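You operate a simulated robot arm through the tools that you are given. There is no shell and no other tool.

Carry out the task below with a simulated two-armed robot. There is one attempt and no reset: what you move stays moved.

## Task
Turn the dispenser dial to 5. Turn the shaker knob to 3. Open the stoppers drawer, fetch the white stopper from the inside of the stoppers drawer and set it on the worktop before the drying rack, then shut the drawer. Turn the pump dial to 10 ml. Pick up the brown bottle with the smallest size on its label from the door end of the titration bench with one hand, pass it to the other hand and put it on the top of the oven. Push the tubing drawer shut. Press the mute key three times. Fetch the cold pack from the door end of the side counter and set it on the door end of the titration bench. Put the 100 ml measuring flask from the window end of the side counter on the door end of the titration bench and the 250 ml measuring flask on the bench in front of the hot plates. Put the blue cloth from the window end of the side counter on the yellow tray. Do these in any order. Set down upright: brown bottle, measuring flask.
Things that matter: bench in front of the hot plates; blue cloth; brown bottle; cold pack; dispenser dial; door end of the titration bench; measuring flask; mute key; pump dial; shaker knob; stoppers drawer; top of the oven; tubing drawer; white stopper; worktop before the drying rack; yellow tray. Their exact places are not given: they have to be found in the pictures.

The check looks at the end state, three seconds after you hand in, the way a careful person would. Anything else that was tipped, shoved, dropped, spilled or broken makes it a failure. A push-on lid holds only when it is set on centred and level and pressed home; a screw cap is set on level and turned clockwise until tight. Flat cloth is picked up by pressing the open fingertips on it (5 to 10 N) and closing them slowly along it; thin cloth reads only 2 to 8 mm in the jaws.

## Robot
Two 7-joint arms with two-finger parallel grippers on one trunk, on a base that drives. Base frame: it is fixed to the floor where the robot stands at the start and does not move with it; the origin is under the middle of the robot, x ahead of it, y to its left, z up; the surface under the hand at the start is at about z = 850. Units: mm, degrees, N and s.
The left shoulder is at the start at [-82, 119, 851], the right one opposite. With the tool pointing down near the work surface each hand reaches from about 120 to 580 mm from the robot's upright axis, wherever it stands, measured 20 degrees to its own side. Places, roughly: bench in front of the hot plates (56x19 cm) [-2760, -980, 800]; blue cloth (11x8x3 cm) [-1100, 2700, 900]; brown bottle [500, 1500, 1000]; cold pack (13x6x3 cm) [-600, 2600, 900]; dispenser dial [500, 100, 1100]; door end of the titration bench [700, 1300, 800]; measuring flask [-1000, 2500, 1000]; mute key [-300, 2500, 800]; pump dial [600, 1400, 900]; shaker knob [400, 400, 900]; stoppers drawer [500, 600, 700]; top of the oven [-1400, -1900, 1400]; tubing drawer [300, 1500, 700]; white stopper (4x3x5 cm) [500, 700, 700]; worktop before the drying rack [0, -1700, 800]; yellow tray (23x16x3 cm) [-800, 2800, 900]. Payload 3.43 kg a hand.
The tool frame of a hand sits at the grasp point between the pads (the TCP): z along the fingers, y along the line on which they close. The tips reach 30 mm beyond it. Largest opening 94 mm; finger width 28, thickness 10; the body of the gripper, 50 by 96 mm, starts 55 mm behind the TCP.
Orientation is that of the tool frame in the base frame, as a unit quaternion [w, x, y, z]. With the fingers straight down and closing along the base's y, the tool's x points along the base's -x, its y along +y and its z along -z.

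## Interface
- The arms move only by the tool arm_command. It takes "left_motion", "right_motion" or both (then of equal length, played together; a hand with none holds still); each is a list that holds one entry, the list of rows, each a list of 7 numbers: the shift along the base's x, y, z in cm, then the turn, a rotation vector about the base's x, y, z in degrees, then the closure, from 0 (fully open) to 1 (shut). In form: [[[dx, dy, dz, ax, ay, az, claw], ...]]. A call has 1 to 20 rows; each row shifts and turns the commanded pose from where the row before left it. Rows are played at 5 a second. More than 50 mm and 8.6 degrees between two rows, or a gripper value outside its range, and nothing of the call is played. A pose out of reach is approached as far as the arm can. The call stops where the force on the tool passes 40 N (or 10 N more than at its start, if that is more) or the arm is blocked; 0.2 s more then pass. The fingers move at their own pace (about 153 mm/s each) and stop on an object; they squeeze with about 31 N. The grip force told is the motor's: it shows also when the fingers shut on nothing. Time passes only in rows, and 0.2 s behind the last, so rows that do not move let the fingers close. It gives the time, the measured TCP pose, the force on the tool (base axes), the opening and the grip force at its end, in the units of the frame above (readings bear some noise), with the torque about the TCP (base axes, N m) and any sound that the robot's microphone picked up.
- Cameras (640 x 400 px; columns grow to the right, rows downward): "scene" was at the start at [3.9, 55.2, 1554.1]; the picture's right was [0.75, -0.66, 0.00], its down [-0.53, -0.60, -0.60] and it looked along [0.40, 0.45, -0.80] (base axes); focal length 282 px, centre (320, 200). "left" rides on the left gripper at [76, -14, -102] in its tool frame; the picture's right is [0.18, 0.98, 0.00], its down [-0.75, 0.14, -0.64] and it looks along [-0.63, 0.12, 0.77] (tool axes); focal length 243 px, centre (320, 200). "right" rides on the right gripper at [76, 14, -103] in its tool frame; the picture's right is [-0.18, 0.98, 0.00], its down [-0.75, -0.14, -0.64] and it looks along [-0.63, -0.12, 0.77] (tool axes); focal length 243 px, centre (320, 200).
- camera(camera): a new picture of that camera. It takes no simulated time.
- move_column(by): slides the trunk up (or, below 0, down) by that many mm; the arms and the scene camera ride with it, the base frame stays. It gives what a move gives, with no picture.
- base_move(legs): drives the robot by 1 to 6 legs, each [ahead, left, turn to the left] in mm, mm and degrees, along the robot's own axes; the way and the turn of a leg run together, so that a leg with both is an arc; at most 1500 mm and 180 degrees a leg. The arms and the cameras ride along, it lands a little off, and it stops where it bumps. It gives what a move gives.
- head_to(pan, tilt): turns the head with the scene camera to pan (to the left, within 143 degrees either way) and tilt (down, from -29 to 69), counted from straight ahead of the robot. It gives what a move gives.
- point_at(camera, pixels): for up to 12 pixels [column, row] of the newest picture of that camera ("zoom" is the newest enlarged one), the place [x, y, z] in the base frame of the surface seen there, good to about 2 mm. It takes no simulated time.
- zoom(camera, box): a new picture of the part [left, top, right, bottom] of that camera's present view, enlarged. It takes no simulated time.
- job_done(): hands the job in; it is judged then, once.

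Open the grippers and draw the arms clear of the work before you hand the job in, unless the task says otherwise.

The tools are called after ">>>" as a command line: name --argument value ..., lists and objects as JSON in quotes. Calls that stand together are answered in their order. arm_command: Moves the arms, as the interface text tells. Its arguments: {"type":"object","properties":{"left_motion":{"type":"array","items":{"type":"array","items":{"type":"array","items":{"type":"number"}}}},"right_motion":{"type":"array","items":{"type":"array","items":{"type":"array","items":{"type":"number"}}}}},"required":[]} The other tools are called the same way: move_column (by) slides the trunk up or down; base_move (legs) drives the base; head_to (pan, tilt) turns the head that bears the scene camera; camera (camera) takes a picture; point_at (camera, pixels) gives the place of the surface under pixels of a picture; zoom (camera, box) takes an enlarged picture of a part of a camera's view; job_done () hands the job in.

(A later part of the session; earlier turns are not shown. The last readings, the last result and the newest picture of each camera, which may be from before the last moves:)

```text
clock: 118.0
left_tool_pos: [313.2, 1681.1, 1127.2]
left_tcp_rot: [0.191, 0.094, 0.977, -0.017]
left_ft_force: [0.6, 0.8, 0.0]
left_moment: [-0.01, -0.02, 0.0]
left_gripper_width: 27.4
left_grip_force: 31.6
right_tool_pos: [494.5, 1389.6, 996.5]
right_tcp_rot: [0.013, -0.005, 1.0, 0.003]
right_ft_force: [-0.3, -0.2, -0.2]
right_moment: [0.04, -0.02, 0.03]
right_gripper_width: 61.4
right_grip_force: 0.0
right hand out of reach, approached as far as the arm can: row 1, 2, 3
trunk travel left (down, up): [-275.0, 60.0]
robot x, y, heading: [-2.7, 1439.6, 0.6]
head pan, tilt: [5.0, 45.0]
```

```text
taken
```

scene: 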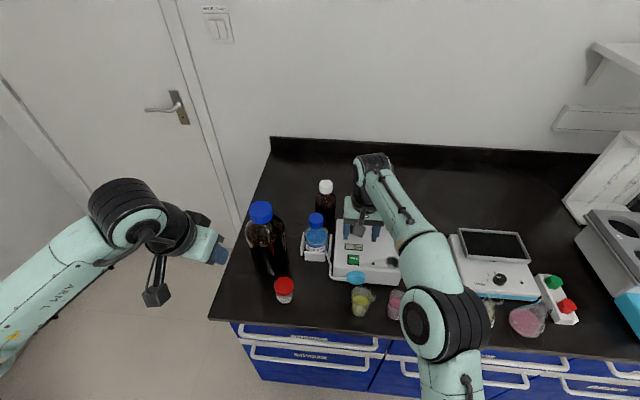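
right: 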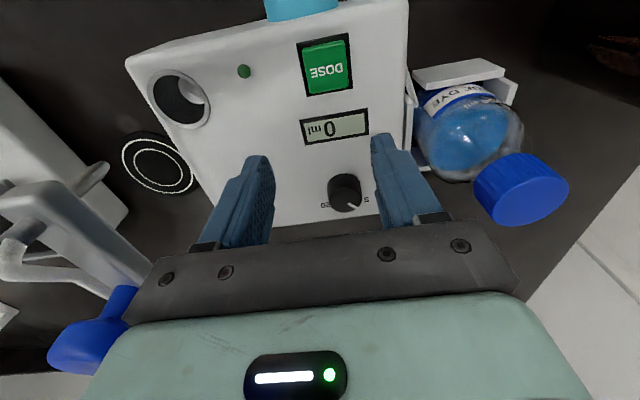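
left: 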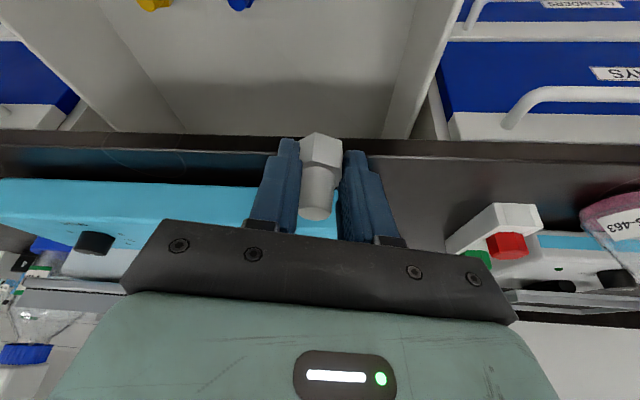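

Now lower, I extend the remaining 58 mm to the dial.

>>> arm_command --right_motion '[[[2, 0.4, 0, 0, 0, 0, 0.35], [2, 0.4, 0, 0, 0, 0, 0.35], [1.8, 0.25, 0, 0, 0, 0, 0.35], [0, 0, 0, 0, 0, 0, 0.35]]]'

>>> camera --camera "right"

```text
clock: 119.0
left_tool_pos: [312.3, 1679.4, 1125.8]
left_tcp_rot: [0.19, 0.094, 0.977, -0.018]
left_ft_force: [-0.8, -0.3, 0.1]
left_moment: [0.0, 0.0, 0.02]
left_gripper_width: 27.6
left_grip_force: 31.5
right_tool_pos: [519.8, 1395.2, 991.3]
right_tcp_rot: [0.012, -0.005, 1.0, 0.004]
right_ft_force: [-0.4, 0.5, 0.7]
right_moment: [-0.01, 0.02, -0.01]
right_gripper_width: 61.2
right_grip_force: 0.0
right hand out of reach, approached as far as the arm can: row 2, 3
trunk travel left (down, up): [-275.0, 60.0]
robot x, y, heading: [-3.1, 1443.8, 0.6]
head pan, tilt: [5.0, 45.0]
```

```text
taken
```

right: 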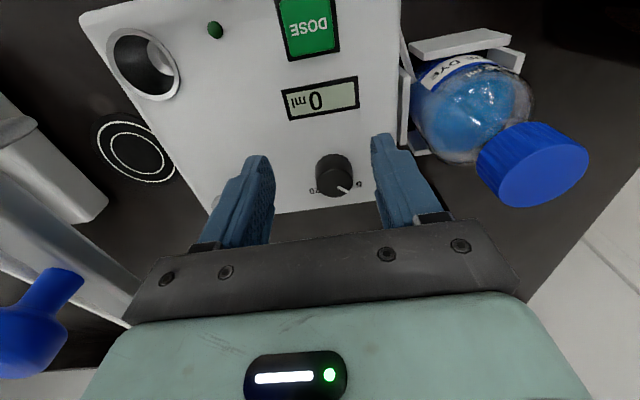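

The right arm is at full reach. I pull the left hand back from the big bottle and the right hand back a bit, then drive 70 mm forward.

>>> arm_command --left_motion '[[[-2.5, 0, 1, 0, 0, 0, 1], [-2.5, 0, 1, 0, 0, 0, 1], [-2.5, 0, 1, 0, 0, 0, 1], [-2.5, 0, 1, 0, 0, 0, 1]]]' --right_motion '[[[-1, 0, 0, 0, 0, 0, 0.35], [-1, 0, 0, 0, 0, 0, 0.35], [-1, 0, 0, 0, 0, 0, 0.35], [-1, 0, 0, 0, 0, 0, 0.35]]]'

>>> base_move --legs '[[70, 0, 0]]'

>>> camera --camera "right"

```text
clock: 120.0
left_tool_pos: [235.5, 1676.4, 1160.5]
left_tcp_rot: [0.189, 0.094, 0.977, -0.017]
left_ft_force: [-0.2, -0.3, 0.5]
left_moment: [-0.03, 0.03, -0.01]
left_gripper_width: 27.6
left_grip_force: 30.9
left hand out of reach, approached as far as the arm can: row 4
right_tool_pos: [479.5, 1393.9, 990.3]
right_tcp_rot: [0.013, -0.004, 1.0, 0.002]
right_ft_force: [-0.2, 0.0, -0.1]
right_moment: [0.0, 0.02, 0.01]
right_gripper_width: 61.2
right_grip_force: 0.0
trunk travel left (down, up): [-275.0, 60.0]
robot x, y, heading: [-3.3, 1440.6, 0.8]
head pan, tilt: [5.0, 45.0]
```

```text
clock: 121.0
left_tool_pos: [305.2, 1677.6, 1161.0]
left_tcp_rot: [0.189, 0.095, 0.977, -0.018]
left_ft_force: [0.6, -0.3, 1.5]
left_moment: [-0.04, 0.0, 0.05]
left_gripper_width: 27.6
left_grip_force: 30.7
right_tool_pos: [550.2, 1396.0, 991.4]
right_tcp_rot: [0.013, -0.004, 1.0, 0.003]
right_ft_force: [0.1, -0.7, 0.2]
right_moment: [0.02, 0.03, -0.01]
right_gripper_width: 60.9
right_grip_force: 0.1
trunk travel left (down, up): [-275.0, 60.0]
robot x, y, heading: [64.7, 1443.3, 0.7]
head pan, tilt: [5.0, 45.0]
```

```text
taken
```

right: 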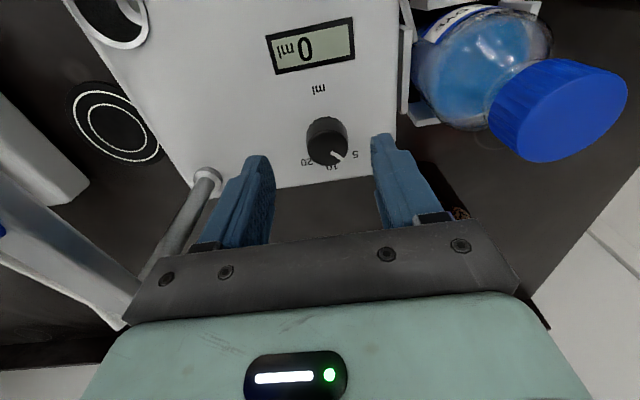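

I refine the knob centre from this close view with a zoom.

>>> zoom --camera "right" --box '[287, 110, 367, 175]'

>>> point_at --camera "zoom" --pixels '[[310, 240], [170, 230], [430, 220], [300, 150], [310, 320], [345, 265], [400, 295], [535, 265], [340, 345], [140, 310]]'

```text
6.15 times, centred on (327, 142) of right
```

zoom: 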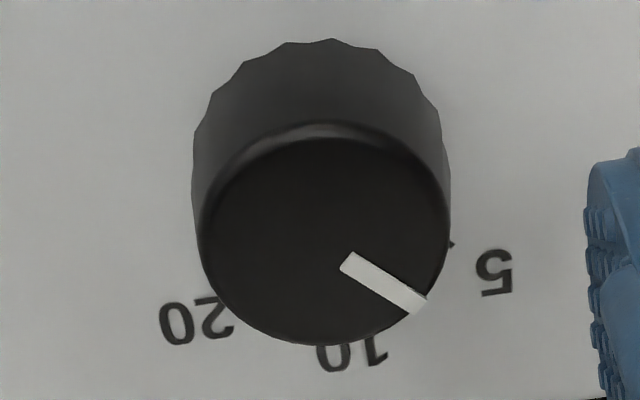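

```text
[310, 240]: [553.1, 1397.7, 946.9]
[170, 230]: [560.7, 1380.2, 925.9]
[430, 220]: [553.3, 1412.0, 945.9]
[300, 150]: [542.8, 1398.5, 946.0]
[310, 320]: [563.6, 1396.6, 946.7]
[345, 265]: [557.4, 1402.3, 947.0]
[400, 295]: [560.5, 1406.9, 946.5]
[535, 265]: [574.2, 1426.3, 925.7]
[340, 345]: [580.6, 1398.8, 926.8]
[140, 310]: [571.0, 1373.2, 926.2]
```

Centre (553, 1399.5). I lower over the dial, close and turn −45° about z, then release and rise.

>>> arm_command --right_motion '[[[0.25, 0.35, -1.5, 0, 0, 0, 0.35], [0, 0, -1.7, 0, 0, 0, 0.35], [0, 0, 0, 0, 0, 0, 0.35], [0, 0, 0, 0, 0, 0, 0.6], [0, 0, 0, 0, 0, 0, 1], [0, 0, 0, 0, 0, 0, 1], [0, 0, 0, 0, 0, 0, 1]]]'

>>> arm_command --right_motion '[[[0, 0, 0, 0, 0, -7.5, 1], [0, 0, 0, 0, 0, -7.5, 1], [0, 0, 0, 0, 0, -7.5, 1], [0, 0, 0, 0, 0, -7.5, 1], [0, 0, 0, 0, 0, -7.5, 1], [0, 0, 0, 0, 0, -7.5, 1], [0, 0, 0, 0, 0, 0, 1]]]'

>>> camera --camera "right"

```text
clock: 122.7
left_tool_pos: [304.5, 1678.8, 1161.2]
left_tcp_rot: [0.19, 0.094, 0.977, -0.018]
left_ft_force: [-0.4, -0.4, -1.1]
left_moment: [-0.02, -0.04, 0.03]
left_gripper_width: 27.3
left_grip_force: 30.8
right_tool_pos: [549.4, 1400.6, 960.0]
right_tcp_rot: [0.012, -0.005, 1.0, 0.003]
right_ft_force: [-0.4, 4.4, -1.5]
right_moment: [0.22, -0.17, 0.0]
right_gripper_width: 29.1
right_grip_force: 45.1
trunk travel left (down, up): [-275.0, 60.0]
robot x, y, heading: [63.3, 1439.2, 0.8]
head pan, tilt: [5.0, 45.0]
```

```text
clock: 124.2
left_tool_pos: [303.8, 1680.8, 1160.4]
left_tcp_rot: [0.19, 0.095, 0.977, -0.018]
left_ft_force: [-0.2, -0.4, 0.1]
left_moment: [0.01, 0.02, 0.01]
left_gripper_width: 27.6
left_grip_force: 30.5
right_tool_pos: [551.0, 1401.3, 958.9]
right_tcp_rot: [0.013, 0.379, 0.925, -0.002]
right_ft_force: [-1.4, 21.5, -3.2]
right_moment: [0.33, -0.19, 0.07]
right_gripper_width: 29.3
right_grip_force: 44.8
trunk travel left (down, up): [-275.0, 60.0]
robot x, y, heading: [65.4, 1439.4, 0.8]
head pan, tilt: [5.0, 45.0]
```

```text
taken
```

right: 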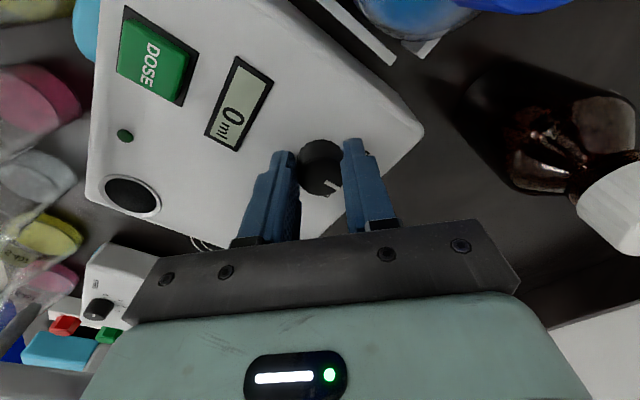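

The hand turned 45°. I release, rise and read the dial.

>>> arm_command --right_motion '[[[0, 0, 0, 0, 0, 0, 0.35], [0, 0, 0, 0, 0, 0, 0.35], [0, 0, 2, 0, 0, 0, 0.35], [0, 0, 4, 0, 0, 0, 0.35], [0, 0, 4, 0, 0, 0, 0.35], [-2, 0, 4, 0, 0, 8, 0.35], [-2, 0, 3, 0, 0, 8, 0.35], [-2, 0, 2, 0, 0, 8, 0.35], [-2, 0, 0, 0, 0, 8, 0.35], [-2, 0, 0, 0, 0, 8, 0.35], [-2, 0, 0, 0, 0, 5, 0.35]]]'

>>> camera --camera "right"

>>> zoom --camera "scene" --box '[310, 210, 374, 250]'

```text
clock: 126.7
left_tool_pos: [302.9, 1677.4, 1162.4]
left_tcp_rot: [0.19, 0.095, 0.977, -0.018]
left_ft_force: [-0.5, 0.1, -0.6]
left_moment: [0.01, -0.01, -0.02]
left_gripper_width: 27.2
left_grip_force: 30.8
right_tool_pos: [430.9, 1398.5, 1151.3]
right_tcp_rot: [0.014, -0.005, 1.0, 0.003]
right_ft_force: [-0.2, -0.3, -0.3]
right_moment: [-0.02, 0.01, 0.0]
right_gripper_width: 61.2
right_grip_force: 0.1
trunk travel left (down, up): [-275.0, 60.0]
robot x, y, heading: [65.1, 1438.1, 0.5]
head pan, tilt: [5.0, 45.0]
```

```text
taken
```

right: 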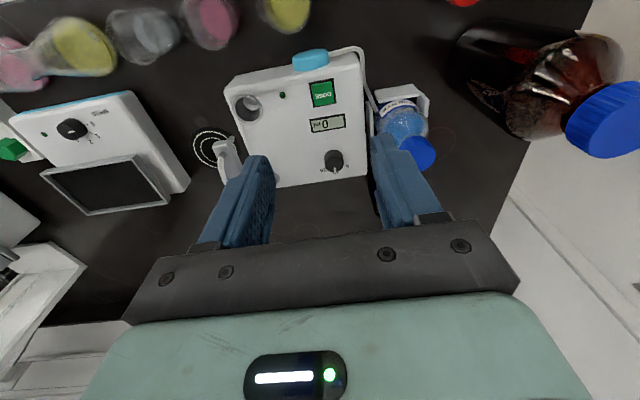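

```text
10.00 times, centred on (342, 230) of scene
```

zoom: 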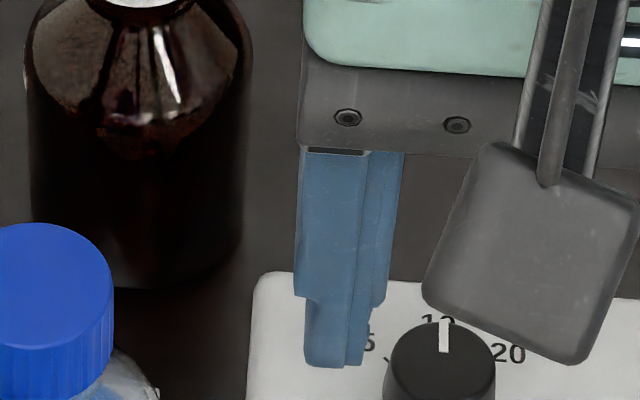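

The pointer now aims at 10. I verify by zooming the right camera.

>>> zoom --camera "right" --box '[302, 140, 366, 180]'

>>> point_at --camera "zoom" --pixels '[[330, 250], [325, 310], [325, 180], [320, 230]]'

```text
10.00 times, centred on (334, 160) of right
```

zoom: 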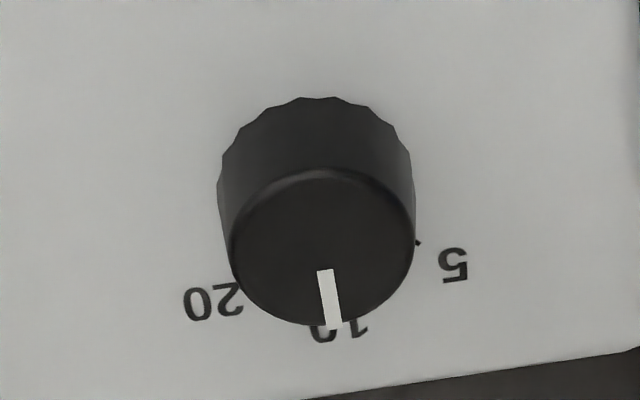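

```text
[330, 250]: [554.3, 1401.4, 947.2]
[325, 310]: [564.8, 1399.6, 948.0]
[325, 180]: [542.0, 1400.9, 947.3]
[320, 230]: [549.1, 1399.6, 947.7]
```

Pump dial is at 10. Now I look for the brown bottles' labels in both views.

>>> zoom --camera "scene" --box '[220, 190, 348, 290]'

>>> zoom --camera "right" --box '[420, 0, 640, 170]'

>>> camera --camera "left"

```text
4.00 times, centred on (284, 240) of scene
```

zoom: 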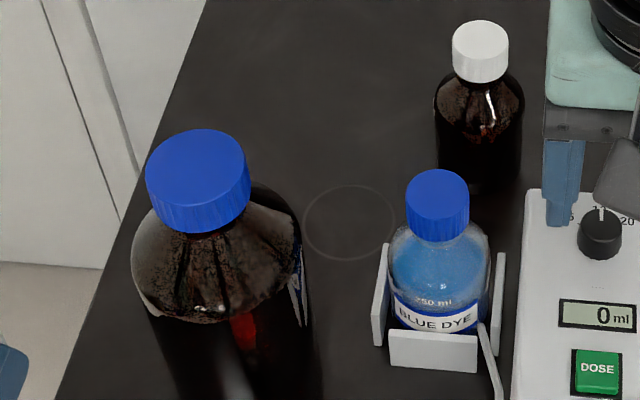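

```text
2.35 times, centred on (530, 85) of right
```

zoom: 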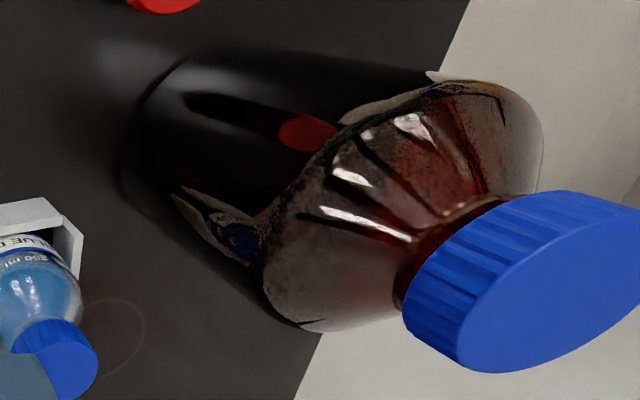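

```text
taken
```

left: 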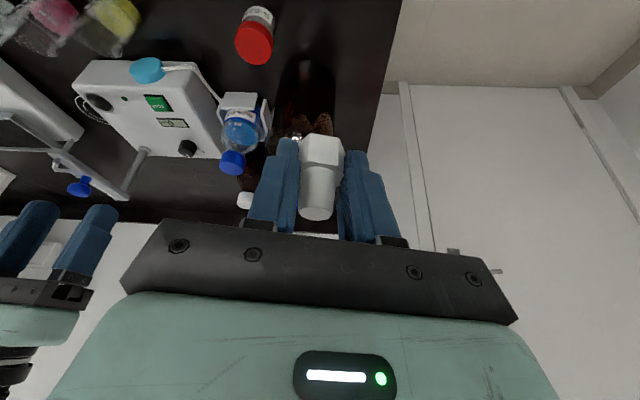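

Only two brown bottles stand here: the large one (blue cap) and a small one (white cap), labels turned away. I measure the small one's cap and body.

>>> zoom --camera "scene" --box '[296, 180, 360, 250]'

>>> point_at --camera "zoom" --pixels '[[262, 90], [235, 100], [290, 100], [262, 120], [262, 150], [210, 200], [310, 200], [260, 240], [215, 290], [260, 310]]'

```text
5.71 times, centred on (328, 215) of scene
```

zoom: 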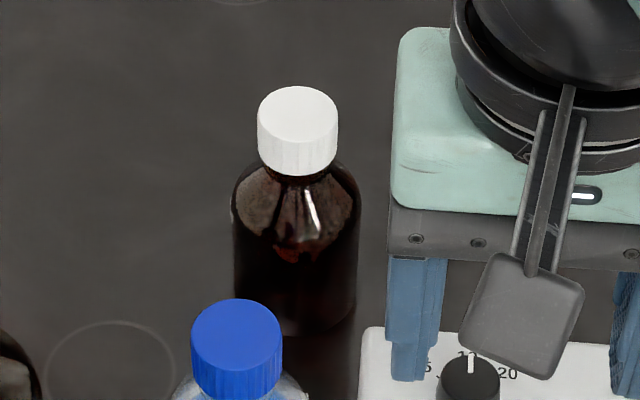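

```text
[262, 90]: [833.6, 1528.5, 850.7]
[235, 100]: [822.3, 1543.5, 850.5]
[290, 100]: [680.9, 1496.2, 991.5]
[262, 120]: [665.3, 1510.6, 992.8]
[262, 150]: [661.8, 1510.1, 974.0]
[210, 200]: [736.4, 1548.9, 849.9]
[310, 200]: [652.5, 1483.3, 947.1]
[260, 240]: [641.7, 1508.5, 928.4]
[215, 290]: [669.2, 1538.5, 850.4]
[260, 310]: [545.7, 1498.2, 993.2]
```

I refine the white cap's centre (zoom 297,112).

>>> point_at --camera "zoom" --pixels '[[297, 112], [297, 92], [297, 132], [262, 114], [333, 114], [297, 150], [297, 170], [240, 250], [350, 250], [240, 210], [350, 210], [297, 290]]'

```text
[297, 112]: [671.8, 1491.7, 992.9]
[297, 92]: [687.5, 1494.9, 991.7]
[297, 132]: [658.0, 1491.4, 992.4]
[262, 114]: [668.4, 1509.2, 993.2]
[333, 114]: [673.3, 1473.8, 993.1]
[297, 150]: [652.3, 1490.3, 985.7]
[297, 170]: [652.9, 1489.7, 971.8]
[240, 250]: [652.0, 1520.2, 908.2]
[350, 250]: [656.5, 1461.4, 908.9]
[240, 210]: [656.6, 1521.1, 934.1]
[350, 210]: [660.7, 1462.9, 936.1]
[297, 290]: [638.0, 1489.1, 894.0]
```

Cap centre (672,1492), 36 mm wide, z 965–992; body 62 mm. I drive in closer so the right hand can reach it from above.

>>> base_move --legs '[[85, 130, 0]]'

>>> arm_command --right_motion '[[[2, -1, -1, 0, 0, 0, 0.3], [2, -1, -2, 0, 0, 0, 0.3], [2, -1, -3, 0, 0, 0, 0.3], [2, -1, -3, 0, 0, 0, 0.3], [2, 0, 0, 0, 0, 0, 0.3], [2, 0, 0, 0, 0, 0, 0.3], [2, 0.4, 0, 0, 0, 0, 0.3]]]'

>>> camera --camera "right"

>>> camera --camera "scene"

```text
clock: 128.5
left_tool_pos: [347.1, 1802.0, 1161.0]
left_tcp_rot: [0.19, 0.096, 0.977, -0.018]
left_ft_force: [0.0, -0.1, 0.1]
left_moment: [-0.02, 0.0, -0.01]
left_gripper_width: 27.4
left_grip_force: 30.9
right_tool_pos: [475.4, 1523.4, 1149.9]
right_tcp_rot: [0.014, -0.002, 1.0, 0.002]
right_ft_force: [0.2, 0.2, 0.2]
right_moment: [-0.02, 0.03, 0.01]
right_gripper_width: 60.8
right_grip_force: 0.0
trunk travel left (down, up): [-275.0, 60.0]
robot x, y, heading: [105.7, 1565.2, 0.3]
head pan, tilt: [5.0, 45.0]
stopped in leg 1: the robot was blocked; the commanded pose is now the measured one
```

```text
clock: 130.1
left_tool_pos: [348.7, 1802.7, 1160.4]
left_tcp_rot: [0.189, 0.096, 0.977, -0.018]
left_ft_force: [0.0, 0.4, 0.1]
left_moment: [0.02, -0.02, -0.03]
left_gripper_width: 27.3
left_grip_force: 31.1
right_tool_pos: [612.1, 1486.2, 1057.3]
right_tcp_rot: [0.012, -0.003, 1.0, 0.003]
right_ft_force: [-0.8, 0.4, -0.1]
right_moment: [0.02, 0.04, 0.0]
right_gripper_width: 65.9
right_grip_force: 0.0
right hand out of reach, approached as far as the arm can: row 7
trunk travel left (down, up): [-275.0, 60.0]
robot x, y, heading: [108.6, 1568.3, 0.6]
head pan, tilt: [5.0, 45.0]
```

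```text
taken
```

right: 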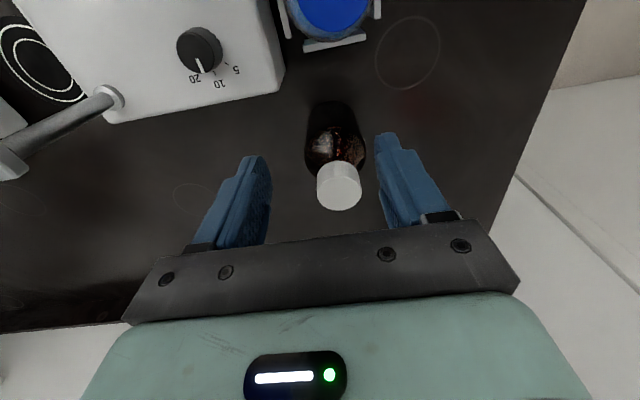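

```text
taken
```

scene: 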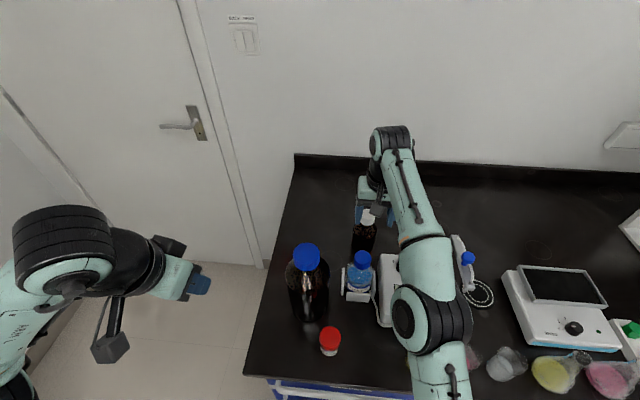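

The base touched the cabinet and stopped at x≈107, so the hand needs a 22° forward tilt to reach. I also double-check the pump dial pointer in this view (198,62).

>>> zoom --camera "right" --box '[165, 15, 255, 95]'

>>> point_at --camera "zoom" --pixels '[[225, 330], [235, 395], [230, 250], [150, 240], [390, 240], [340, 330], [230, 280], [235, 310]]'

>>> arm_command --right_motion '[[[0.5, 0.2, 0, 0, -7.3, 0, 0.35], [0.5, 0.2, 0, 0, -7.3, 0, 0.35], [0.5, 0.2, 0, 0, -7.4, 0, 0.35], [1.3, 0, 0, 0, 0, 0, 0.35], [1.3, 0, 0, 0, 0, 0, 0.35], [1.2, 0, 0, 0, 0, 0, 0.35], [0, 0, 0, 0, 0, 0, 0.35]]]'

>>> camera --camera "right"

```text
5.00 times, centred on (210, 55) of right
```

zoom: 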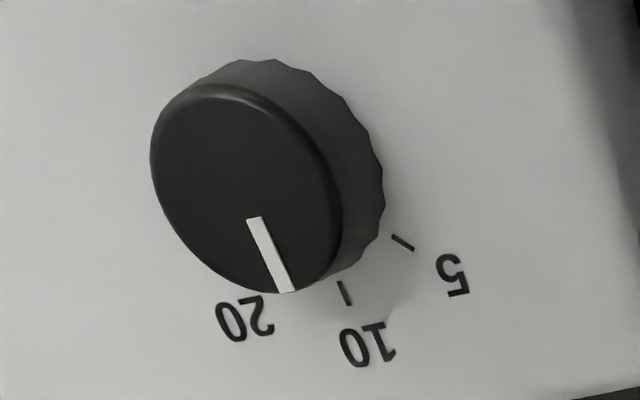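

```text
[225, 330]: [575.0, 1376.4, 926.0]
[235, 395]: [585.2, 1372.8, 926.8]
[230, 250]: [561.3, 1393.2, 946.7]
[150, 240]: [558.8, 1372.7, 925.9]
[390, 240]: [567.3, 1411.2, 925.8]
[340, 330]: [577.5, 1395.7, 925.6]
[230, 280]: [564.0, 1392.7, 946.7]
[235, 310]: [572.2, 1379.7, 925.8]
```

```text
clock: 131.7
left_tool_pos: [347.3, 1801.1, 1162.3]
left_tcp_rot: [0.19, 0.096, 0.977, -0.018]
left_ft_force: [-0.7, 0.7, -0.3]
left_moment: [0.05, -0.04, 0.01]
left_gripper_width: 27.4
left_grip_force: 31.0
right_tool_pos: [666.6, 1491.0, 1058.9]
right_tcp_rot: [0.204, -0.003, 0.979, 0.002]
right_ft_force: [1.0, -0.2, -0.3]
right_moment: [-0.05, 0.02, -0.01]
right_gripper_width: 61.1
right_grip_force: 0.0
trunk travel left (down, up): [-275.0, 60.0]
robot x, y, heading: [104.5, 1563.6, 0.3]
head pan, tilt: [5.0, 45.0]
```

```text
taken
```

right: 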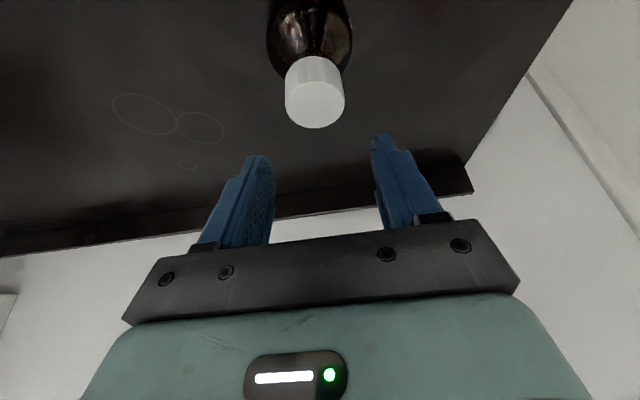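

Comparing directions, the pointer seems several degrees short of the 10 tick. Before taking the bottle I go back to view the dial squarely.

>>> arm_command --right_motion '[[[-3, 0, 1, 0, 0, 0, 0.35], [-3, -1, 0, 0, 7.3, 0, 0.35], [-3, -2, 0, 0, 7.3, 0, 0.35], [-3, -2, 0, 0, 7.4, 0, 0.35], [-3, -2, 0, 0, 0, 0, 0.35], [-3, 0, 0, 0, 0, 0, 0.35], [-1, 0, 0, 0, 0, 0, 0.35]]]'

>>> camera --camera "right"

```text
clock: 133.3
left_tool_pos: [348.9, 1802.3, 1161.2]
left_tcp_rot: [0.189, 0.095, 0.977, -0.017]
left_ft_force: [0.2, -1.3, 0.8]
left_moment: [0.0, 0.0, 0.03]
left_gripper_width: 27.6
left_grip_force: 31.2
right_tool_pos: [475.6, 1421.5, 1069.5]
right_tcp_rot: [0.013, -0.003, 1.0, 0.003]
right_ft_force: [-0.6, -0.1, 0.1]
right_moment: [0.0, 0.01, -0.01]
right_gripper_width: 61.2
right_grip_force: 0.1
trunk travel left (down, up): [-275.0, 60.0]
robot x, y, heading: [110.3, 1568.1, 0.5]
head pan, tilt: [5.0, 45.0]
```

```text
taken
```

right: 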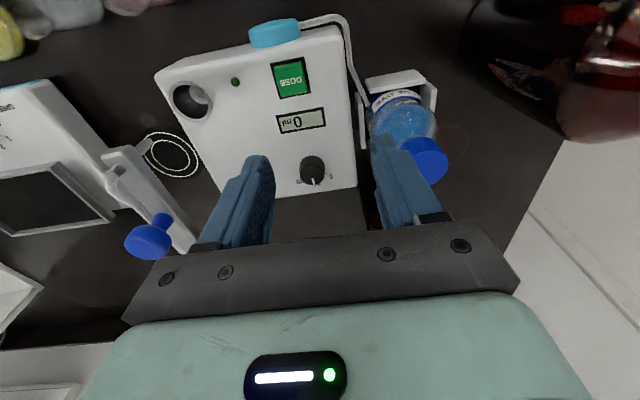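

I zoom in tightly on the dial and sample points along the pointer and the tick marks.

>>> zoom --camera "right" --box '[288, 150, 344, 190]'

>>> point_at --camera "zoom" --pixels '[[292, 270], [300, 325], [296, 300], [285, 230], [395, 250], [180, 240], [285, 130], [290, 330]]'

```text
10.00 times, centred on (316, 170) of right
```

zoom: 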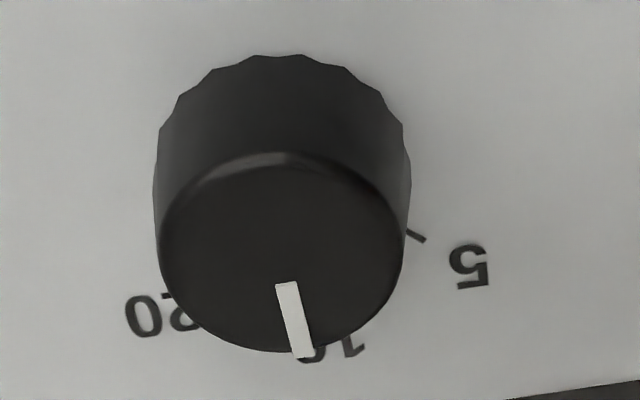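

```text
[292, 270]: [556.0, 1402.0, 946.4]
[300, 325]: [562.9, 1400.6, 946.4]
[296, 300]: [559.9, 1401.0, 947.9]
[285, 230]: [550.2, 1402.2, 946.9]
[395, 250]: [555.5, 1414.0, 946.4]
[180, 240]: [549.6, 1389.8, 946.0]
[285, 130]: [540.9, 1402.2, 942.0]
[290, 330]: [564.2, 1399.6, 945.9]
```

Careful geometry gives the pointer within about 2° of the 10 tick, so the pump dial is right. I return over the white-capped bottle with the hand tilted 22°.

>>> arm_command --right_motion '[[[3, 0, 0, 0, 0, 0, 0.35], [3, 1, 0, 0, -7.3, 0, 0.35], [3, 2, 0, 0, -7.3, 0, 0.35], [3, 2, 0, 0, -7.4, 0, 0.35], [3, 2, 0, 0, 0, 0, 0.35], [3, 0, 0, 0, 0, 0, 0.35], [0.9, 0.1, -2, 0, 0, 0, 0.35], [0, 0, 0, 0, 0, 0, 0.35]]]'

>>> camera --camera "right"

>>> camera --camera "scene"

```text
clock: 135.1
left_tool_pos: [348.5, 1801.9, 1161.5]
left_tcp_rot: [0.189, 0.096, 0.977, -0.019]
left_ft_force: [-0.2, -0.4, -1.5]
left_moment: [0.03, -0.02, -0.03]
left_gripper_width: 27.4
left_grip_force: 31.3
right_tool_pos: [663.2, 1494.9, 1048.5]
right_tcp_rot: [0.205, -0.002, 0.979, 0.002]
right_ft_force: [0.0, 0.5, -1.4]
right_moment: [0.02, 0.01, 0.01]
right_gripper_width: 61.4
right_grip_force: 0.1
trunk travel left (down, up): [-275.0, 60.0]
robot x, y, heading: [106.4, 1566.3, 0.9]
head pan, tilt: [5.0, 45.0]
```

```text
taken
```

right: 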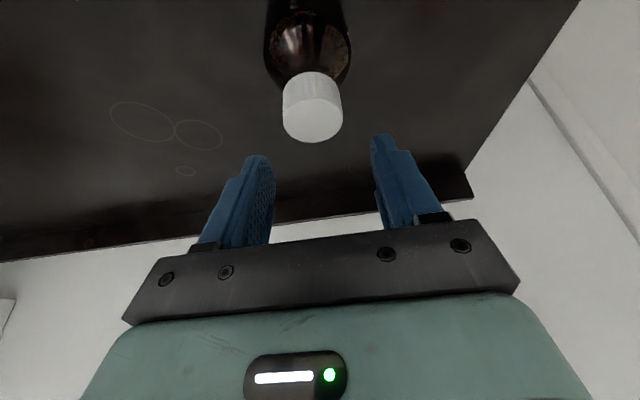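

```text
taken
```

scene: 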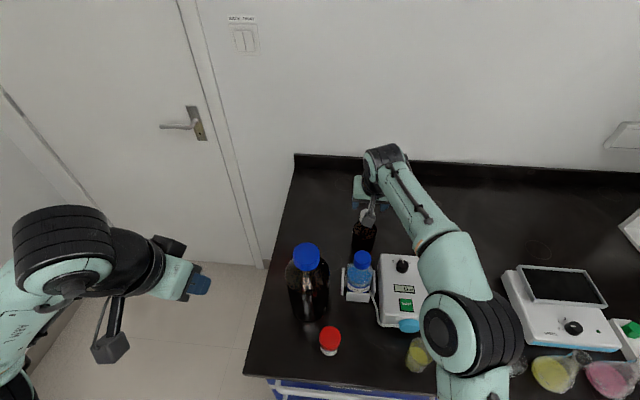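

I measure the cap from the right camera (313,118).

>>> point_at --camera "right" --pixels '[[313, 122], [290, 120], [337, 118], [313, 105], [313, 138], [300, 85], [325, 85], [305, 50]]'

```text
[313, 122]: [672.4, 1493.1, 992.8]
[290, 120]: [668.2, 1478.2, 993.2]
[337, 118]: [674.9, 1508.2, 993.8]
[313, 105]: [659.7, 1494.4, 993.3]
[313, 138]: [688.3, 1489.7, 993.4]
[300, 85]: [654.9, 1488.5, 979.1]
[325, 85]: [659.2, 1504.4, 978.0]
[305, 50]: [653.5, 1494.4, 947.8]
```

Cap centre (673,1492.7). I descend to z≈997 and close on the cap.

>>> arm_command --right_motion '[[[0.3, -0.2, -2, 0, 0, 0, 0.35], [0, 0, -2, 0, 0, 0, 0.35], [0, 0, -1.1, 0, 0, 0, 0.35], [0, 0, 0, 0, 0, 0, 0.5], [0, 0, 0, 0, 0, 0, 0.7], [0, 0, 0, 0, 0, 0, 1], [0, 0, 0, 0, 0, 0, 1]]]'

>>> camera --camera "right"

```text
clock: 136.7
left_tool_pos: [348.4, 1801.8, 1160.8]
left_tcp_rot: [0.189, 0.096, 0.977, -0.018]
left_ft_force: [-0.2, -0.3, -0.6]
left_moment: [0.0, 0.02, 0.04]
left_gripper_width: 27.5
left_grip_force: 31.1
right_tool_pos: [666.8, 1492.6, 996.8]
right_tcp_rot: [0.204, -0.003, 0.979, 0.003]
right_ft_force: [0.7, 0.7, 0.4]
right_moment: [0.04, -0.03, 0.03]
right_gripper_width: 38.6
right_grip_force: 31.2
trunk travel left (down, up): [-275.0, 60.0]
robot x, y, heading: [108.1, 1567.1, 0.6]
head pan, tilt: [5.0, 45.0]
```

```text
taken
```

right: 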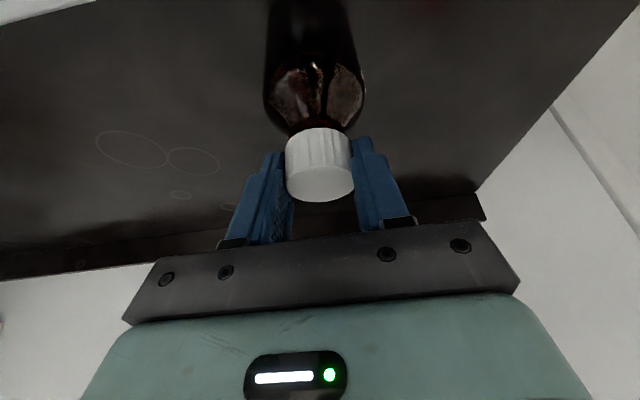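

The cap is held (38.6 mm). I lift the bottle, drawing back as it rises so it clears the dye bottle (top z≈1000).

>>> arm_command --right_motion '[[[0, 0, 1, 0, 0, 0, 1], [0, 0, 3, 0, 0, 0, 1], [-0.5, 0, 3, 0, 0, 0, 1], [-0.8, 0, 3, 0, 0, 0, 1], [-1, 0, 3, 0, 0, 0, 1], [-1, 0, 3, 0, 0, 0, 1], [-1, 0, 3, 0, 0, 0, 1]]]'

>>> camera --camera "right"

>>> camera --camera "scene"

```text
clock: 138.3
left_tool_pos: [348.4, 1801.2, 1161.7]
left_tcp_rot: [0.189, 0.096, 0.977, -0.018]
left_ft_force: [-0.5, -0.3, 0.3]
left_moment: [-0.01, 0.01, 0.02]
left_gripper_width: 27.4
left_grip_force: 31.2
right_tool_pos: [618.1, 1489.9, 1183.9]
right_tcp_rot: [0.204, -0.002, 0.979, 0.002]
right_ft_force: [-0.5, 0.3, -1.5]
right_moment: [-0.02, 0.02, 0.0]
right_gripper_width: 38.5
right_grip_force: 31.9
right hand out of reach, approached as far as the arm can: row 7
trunk travel left (down, up): [-275.0, 60.0]
robot x, y, heading: [108.5, 1567.8, 0.4]
head pan, tilt: [5.0, 45.0]
```

```text
taken
```

right: 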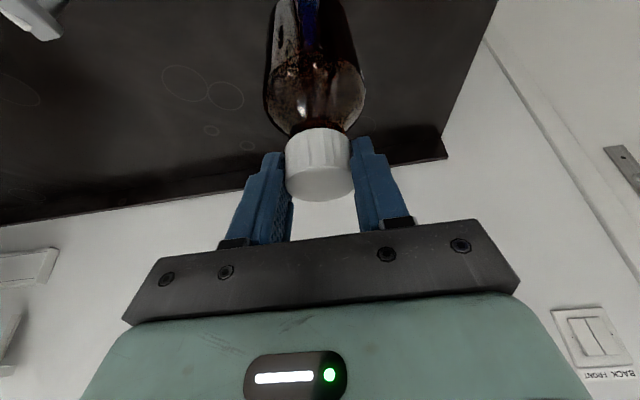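

```text
taken
```

scene: 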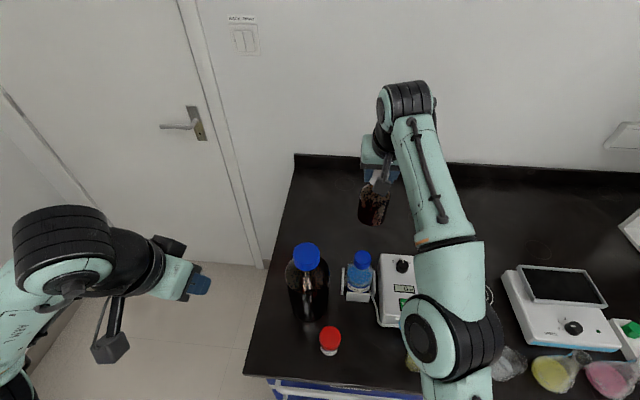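

The bottle is clear (bottom z≈1037). I draw the right arm back over the bench, then back the base away and turn to inspect the label.

>>> arm_command --right_motion '[[[-3, 0, 0.5, 0, 0, 0, 1], [-3, 0, 0.5, 0, 0, 0, 1], [-4, 0, 0.5, 0, 0, 0, 1], [-4, 0, 0, 0, 0, 0, 1], [-4, 0, 0, 0, 0, 0, 1], [-3, 0, 0, 0, 0, 0, 1]]]'

>>> base_move --legs '[[-450, 0, 0]]'

>>> head_to --pan -15 --tilt 40

>>> camera --camera "scene"

>>> camera --camera "right"

>>> camera --camera "left"

```text
clock: 139.7
left_tool_pos: [347.0, 1801.8, 1162.1]
left_tcp_rot: [0.189, 0.095, 0.977, -0.018]
left_ft_force: [0.0, -0.5, -0.4]
left_moment: [0.0, 0.0, 0.02]
left_gripper_width: 27.7
left_grip_force: 30.9
right_tool_pos: [409.5, 1491.9, 1198.8]
right_tcp_rot: [0.205, -0.002, 0.979, 0.002]
right_ft_force: [-0.3, 0.6, -2.9]
right_moment: [0.04, 0.03, -0.01]
right_gripper_width: 38.5
right_grip_force: 31.2
trunk travel left (down, up): [-275.0, 60.0]
robot x, y, heading: [108.4, 1564.7, 0.4]
head pan, tilt: [5.0, 45.0]
```

```text
clock: 142.3
left_tool_pos: [-94.7, 1798.1, 1162.1]
left_tcp_rot: [0.189, 0.097, 0.977, -0.018]
left_ft_force: [0.1, -0.4, -0.7]
left_moment: [-0.03, -0.02, -0.07]
left_gripper_width: 27.8
left_grip_force: 30.7
right_tool_pos: [-32.9, 1489.0, 1197.6]
right_tcp_rot: [0.205, -0.002, 0.979, 0.002]
right_ft_force: [0.5, -0.7, -2.1]
right_moment: [0.03, 0.01, 0.02]
right_gripper_width: 38.6
right_grip_force: 30.5
trunk travel left (down, up): [-275.0, 60.0]
robot x, y, heading: [-331.6, 1563.9, 0.7]
head pan, tilt: [5.0, 45.0]
```

```text
clock: 143.2
left_tool_pos: [-93.0, 1798.3, 1160.9]
left_tcp_rot: [0.19, 0.096, 0.977, -0.017]
left_ft_force: [-0.3, -0.2, -0.4]
left_moment: [0.02, 0.01, 0.01]
left_gripper_width: 27.3
left_grip_force: 30.8
right_tool_pos: [-31.6, 1488.8, 1198.1]
right_tcp_rot: [0.204, -0.002, 0.979, 0.002]
right_ft_force: [0.5, 0.3, -2.3]
right_moment: [0.01, 0.02, 0.03]
right_gripper_width: 38.8
right_grip_force: 31.3
trunk travel left (down, up): [-275.0, 60.0]
robot x, y, heading: [-333.1, 1561.2, 0.5]
head pan, tilt: [-15.0, 40.0]
```

```text
taken
```

scene: 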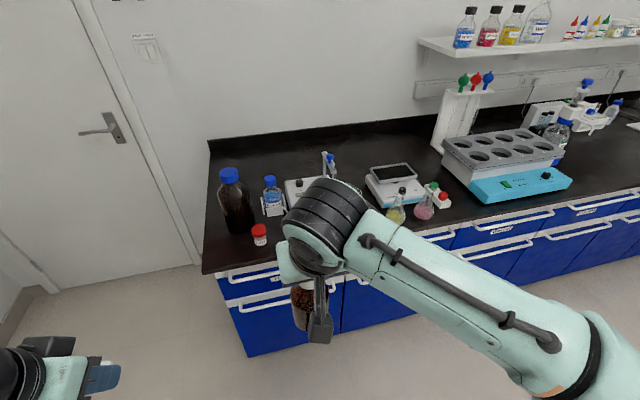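

```text
taken
```

right: 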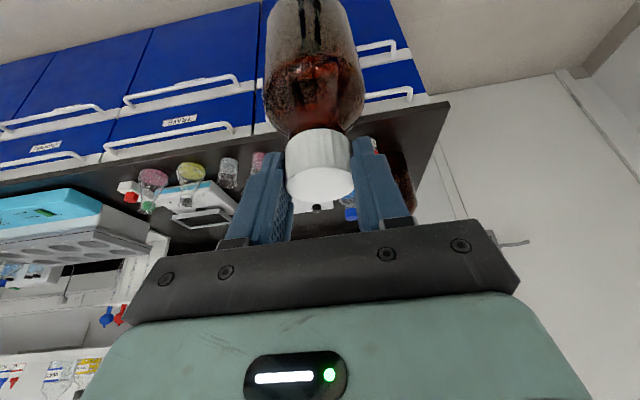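

```text
taken
```

left: 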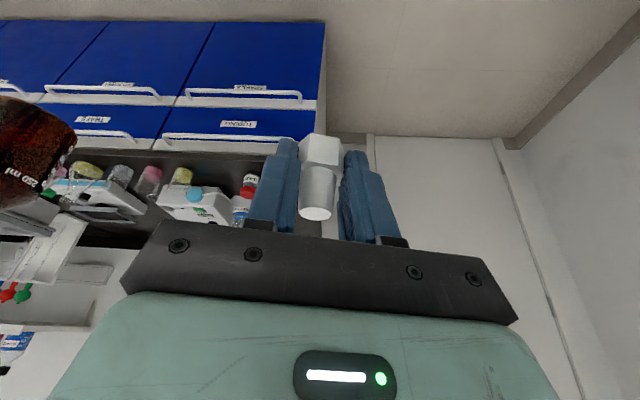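

The left camera catches lettering on the held bottle near (20,175); I zoom on it.

>>> zoom --camera "left" --box '[0, 90, 90, 220]'

>>> zoom --camera "scene" --box '[205, 155, 295, 245]'

```text
3.08 times, centred on (45, 155) of left
```

zoom: 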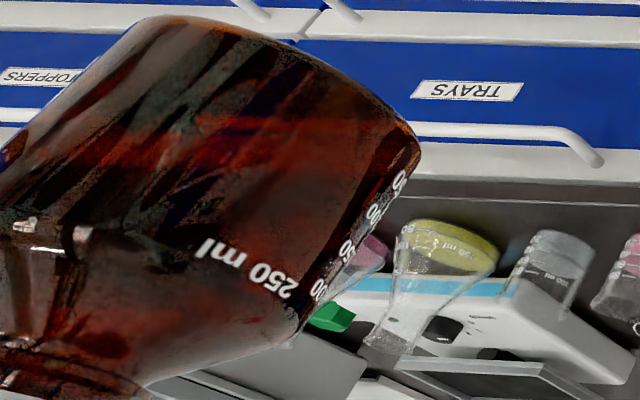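

```text
4.44 times, centred on (250, 200) of scene
```

zoom: 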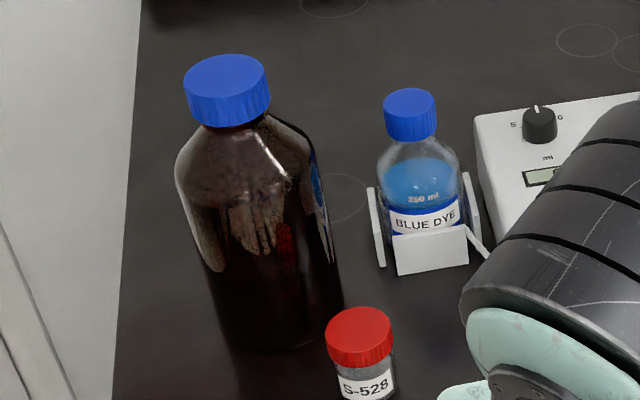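

The held bottle is marked 250 ml – the smallest. I now drive along the bench toward the drying rack, keeping clear of the cart at the left, and look ahead.

>>> base_move --legs '[[200, 0, 0], [0, -1000, 0], [0, -900, 0]]'

>>> head_to --pan -80 --tilt 25

>>> camera --camera "scene"

>>> head_to --pan -140 --tilt 30

>>> camera --camera "scene"

```text
clock: 161.4
left_tool_pos: [113.6, -109.0, 1161.3]
left_tcp_rot: [0.188, 0.098, 0.977, -0.018]
left_ft_force: [-0.2, 0.8, -0.4]
left_moment: [-0.01, -0.01, 0.01]
left_gripper_width: 27.6
left_grip_force: 30.9
right_tool_pos: [175.1, -416.7, 1198.5]
right_tcp_rot: [0.204, 0.0, 0.979, 0.002]
right_ft_force: [-0.5, 0.5, -2.4]
right_moment: [-0.05, -0.01, -0.03]
right_gripper_width: 38.1
right_grip_force: 31.2
trunk travel left (down, up): [-275.0, 60.0]
robot x, y, heading: [-127.5, -345.6, 0.1]
head pan, tilt: [-15.0, 40.0]
```

```text
clock: 162.7
left_tool_pos: [113.5, -108.0, 1161.0]
left_tcp_rot: [0.189, 0.098, 0.977, -0.018]
left_ft_force: [0.9, -0.4, -0.5]
left_moment: [-0.01, -0.02, 0.01]
left_gripper_width: 27.4
left_grip_force: 31.0
right_tool_pos: [174.2, -418.4, 1199.1]
right_tcp_rot: [0.204, 0.001, 0.979, 0.002]
right_ft_force: [1.3, 0.6, -3.3]
right_moment: [0.02, 0.03, 0.02]
right_gripper_width: 38.4
right_grip_force: 31.1
trunk travel left (down, up): [-275.0, 60.0]
robot x, y, heading: [-125.4, -342.0, 0.1]
head pan, tilt: [-80.0, 25.0]
```

```text
taken
```

scene: 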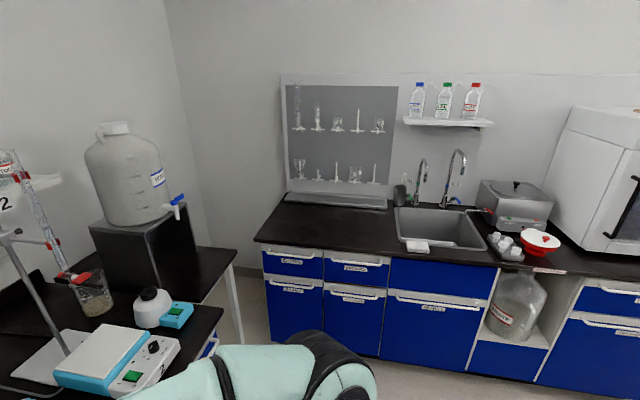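

```text
clock: 164.0
left_tool_pos: [113.8, -108.0, 1162.1]
left_tcp_rot: [0.189, 0.098, 0.977, -0.019]
left_ft_force: [-0.2, 0.9, -0.3]
left_moment: [-0.04, 0.03, 0.02]
left_gripper_width: 27.1
left_grip_force: 30.9
right_tool_pos: [175.0, -418.7, 1197.6]
right_tcp_rot: [0.204, 0.001, 0.979, 0.002]
right_ft_force: [-1.1, -0.4, -2.0]
right_moment: [0.03, 0.04, -0.02]
right_gripper_width: 38.3
right_grip_force: 30.6
trunk travel left (down, up): [-275.0, 60.0]
robot x, y, heading: [-129.0, -342.5, -0.0]
head pan, tilt: [-140.0, 30.0]
```

```text
taken
```

scene: 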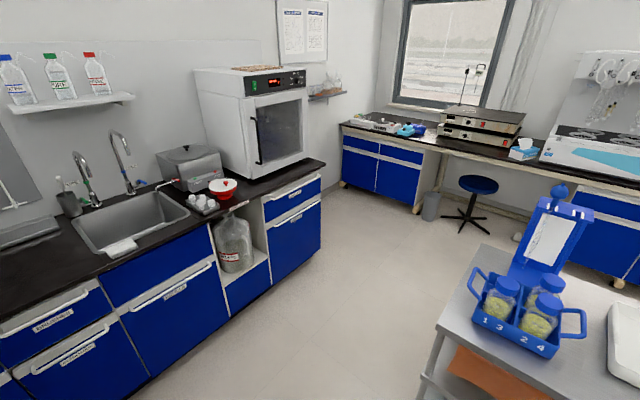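

The drying rack (pegboard) stands at the counter's left end. I pan back and measure the worktop before it.

>>> head_to --pan -85 --tilt 35

>>> camera --camera "scene"

```text
clock: 165.3
left_tool_pos: [114.3, -108.8, 1161.8]
left_tcp_rot: [0.189, 0.099, 0.977, -0.018]
left_ft_force: [0.3, -0.5, 0.3]
left_moment: [0.04, 0.0, -0.01]
left_gripper_width: 27.5
left_grip_force: 31.1
right_tool_pos: [175.4, -417.6, 1198.4]
right_tcp_rot: [0.204, 0.001, 0.979, 0.001]
right_ft_force: [0.1, 0.1, -1.8]
right_moment: [0.04, 0.03, -0.01]
right_gripper_width: 38.3
right_grip_force: 31.0
trunk travel left (down, up): [-275.0, 60.0]
robot x, y, heading: [-129.8, -340.0, 0.2]
head pan, tilt: [-85.0, 35.0]
```

```text
taken
```

scene: 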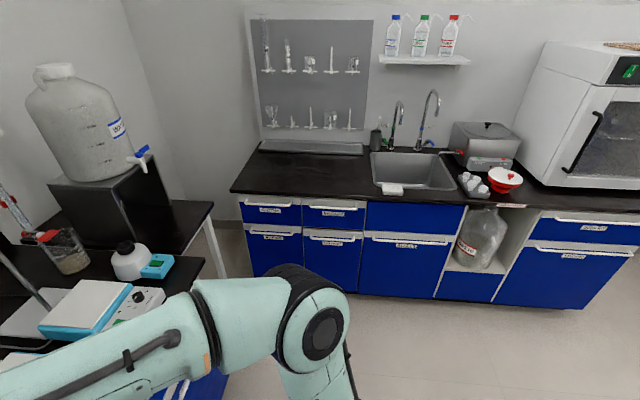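

I measure the worktop, its edges, the sink and the oven.

>>> point_at --camera "scene" --pixels '[[310, 175], [300, 193], [240, 188], [360, 193], [310, 152], [270, 148], [372, 160], [400, 145], [600, 210], [620, 40], [560, 60], [575, 187]]'

>>> zoom --camera "scene" --box '[440, 20, 640, 250]'

```text
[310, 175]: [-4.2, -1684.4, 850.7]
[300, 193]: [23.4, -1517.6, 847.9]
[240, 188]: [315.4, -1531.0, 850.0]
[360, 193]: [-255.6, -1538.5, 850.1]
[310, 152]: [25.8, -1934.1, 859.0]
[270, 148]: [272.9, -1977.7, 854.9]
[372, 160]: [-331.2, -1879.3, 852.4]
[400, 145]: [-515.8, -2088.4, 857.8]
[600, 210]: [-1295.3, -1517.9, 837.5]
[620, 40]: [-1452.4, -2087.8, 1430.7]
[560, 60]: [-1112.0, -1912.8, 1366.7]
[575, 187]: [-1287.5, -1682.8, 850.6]
```

```text
1.74 times, centred on (540, 135) of scene
```

zoom: 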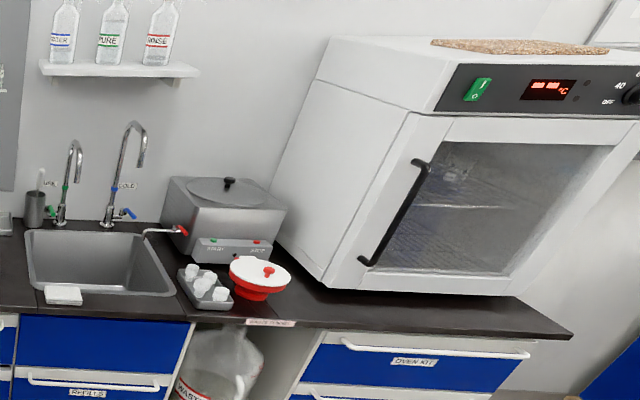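

Worktop: front edge y≈-1517, rack base y≈-1930; I will set the stopper near (0,-1700). I drive to face the counter.

>>> base_move --legs '[[-170, -508, 0], [0, 0, -90], [250, 170, 0]]'

>>> head_to --pan 10 --tilt 50

>>> camera --camera "scene"

>>> camera --camera "left"

```text
clock: 175.8
left_tool_pos: [113.0, -1340.0, 1161.0]
left_tcp_rot: [0.122, 0.757, 0.626, -0.146]
left_ft_force: [-0.1, -0.8, 0.4]
left_moment: [0.03, -0.03, 0.01]
left_gripper_width: 27.8
left_grip_force: 30.6
right_tool_pos: [-196.5, -1404.0, 1198.1]
right_tcp_rot: [0.146, 0.688, 0.697, -0.143]
right_ft_force: [0.9, -0.4, -3.6]
right_moment: [0.05, 0.02, -0.01]
right_gripper_width: 38.0
right_grip_force: 30.9
trunk travel left (down, up): [-275.0, 60.0]
robot x, y, heading: [-125.8, -1101.1, -88.9]
head pan, tilt: [-85.0, 35.0]
```

```text
clock: 177.5
left_tool_pos: [113.5, -1339.8, 1161.7]
left_tcp_rot: [0.122, 0.756, 0.627, -0.146]
left_ft_force: [0.9, 0.5, 0.6]
left_moment: [-0.03, 0.0, -0.01]
left_gripper_width: 27.5
left_grip_force: 31.1
right_tool_pos: [-195.8, -1404.7, 1199.8]
right_tcp_rot: [0.146, 0.688, 0.697, -0.142]
right_ft_force: [-0.2, 0.6, -2.3]
right_moment: [-0.01, -0.01, 0.02]
right_gripper_width: 38.2
right_grip_force: 30.7
trunk travel left (down, up): [-275.0, 60.0]
robot x, y, heading: [-127.1, -1100.0, -89.0]
head pan, tilt: [10.0, 50.0]
```

```text
taken
```

scene: 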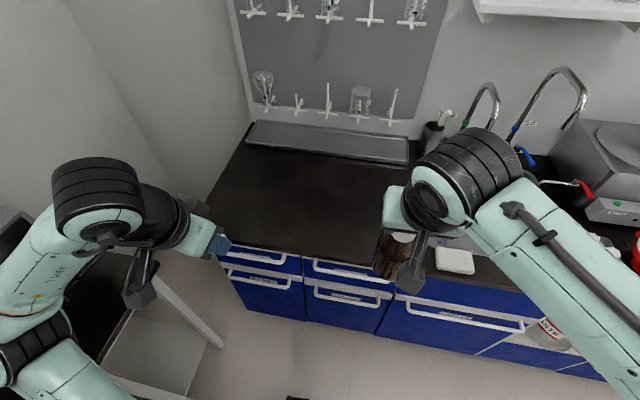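

```text
taken
```

left: 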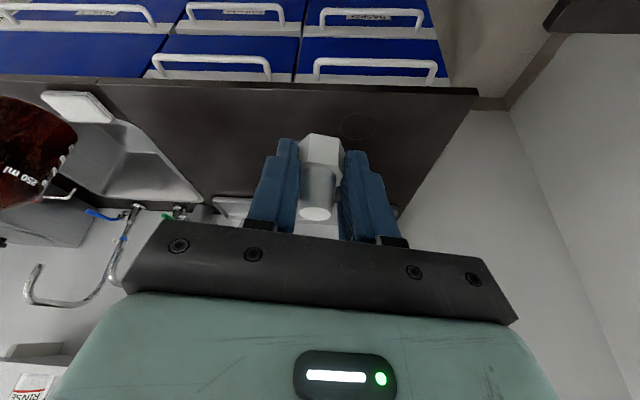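

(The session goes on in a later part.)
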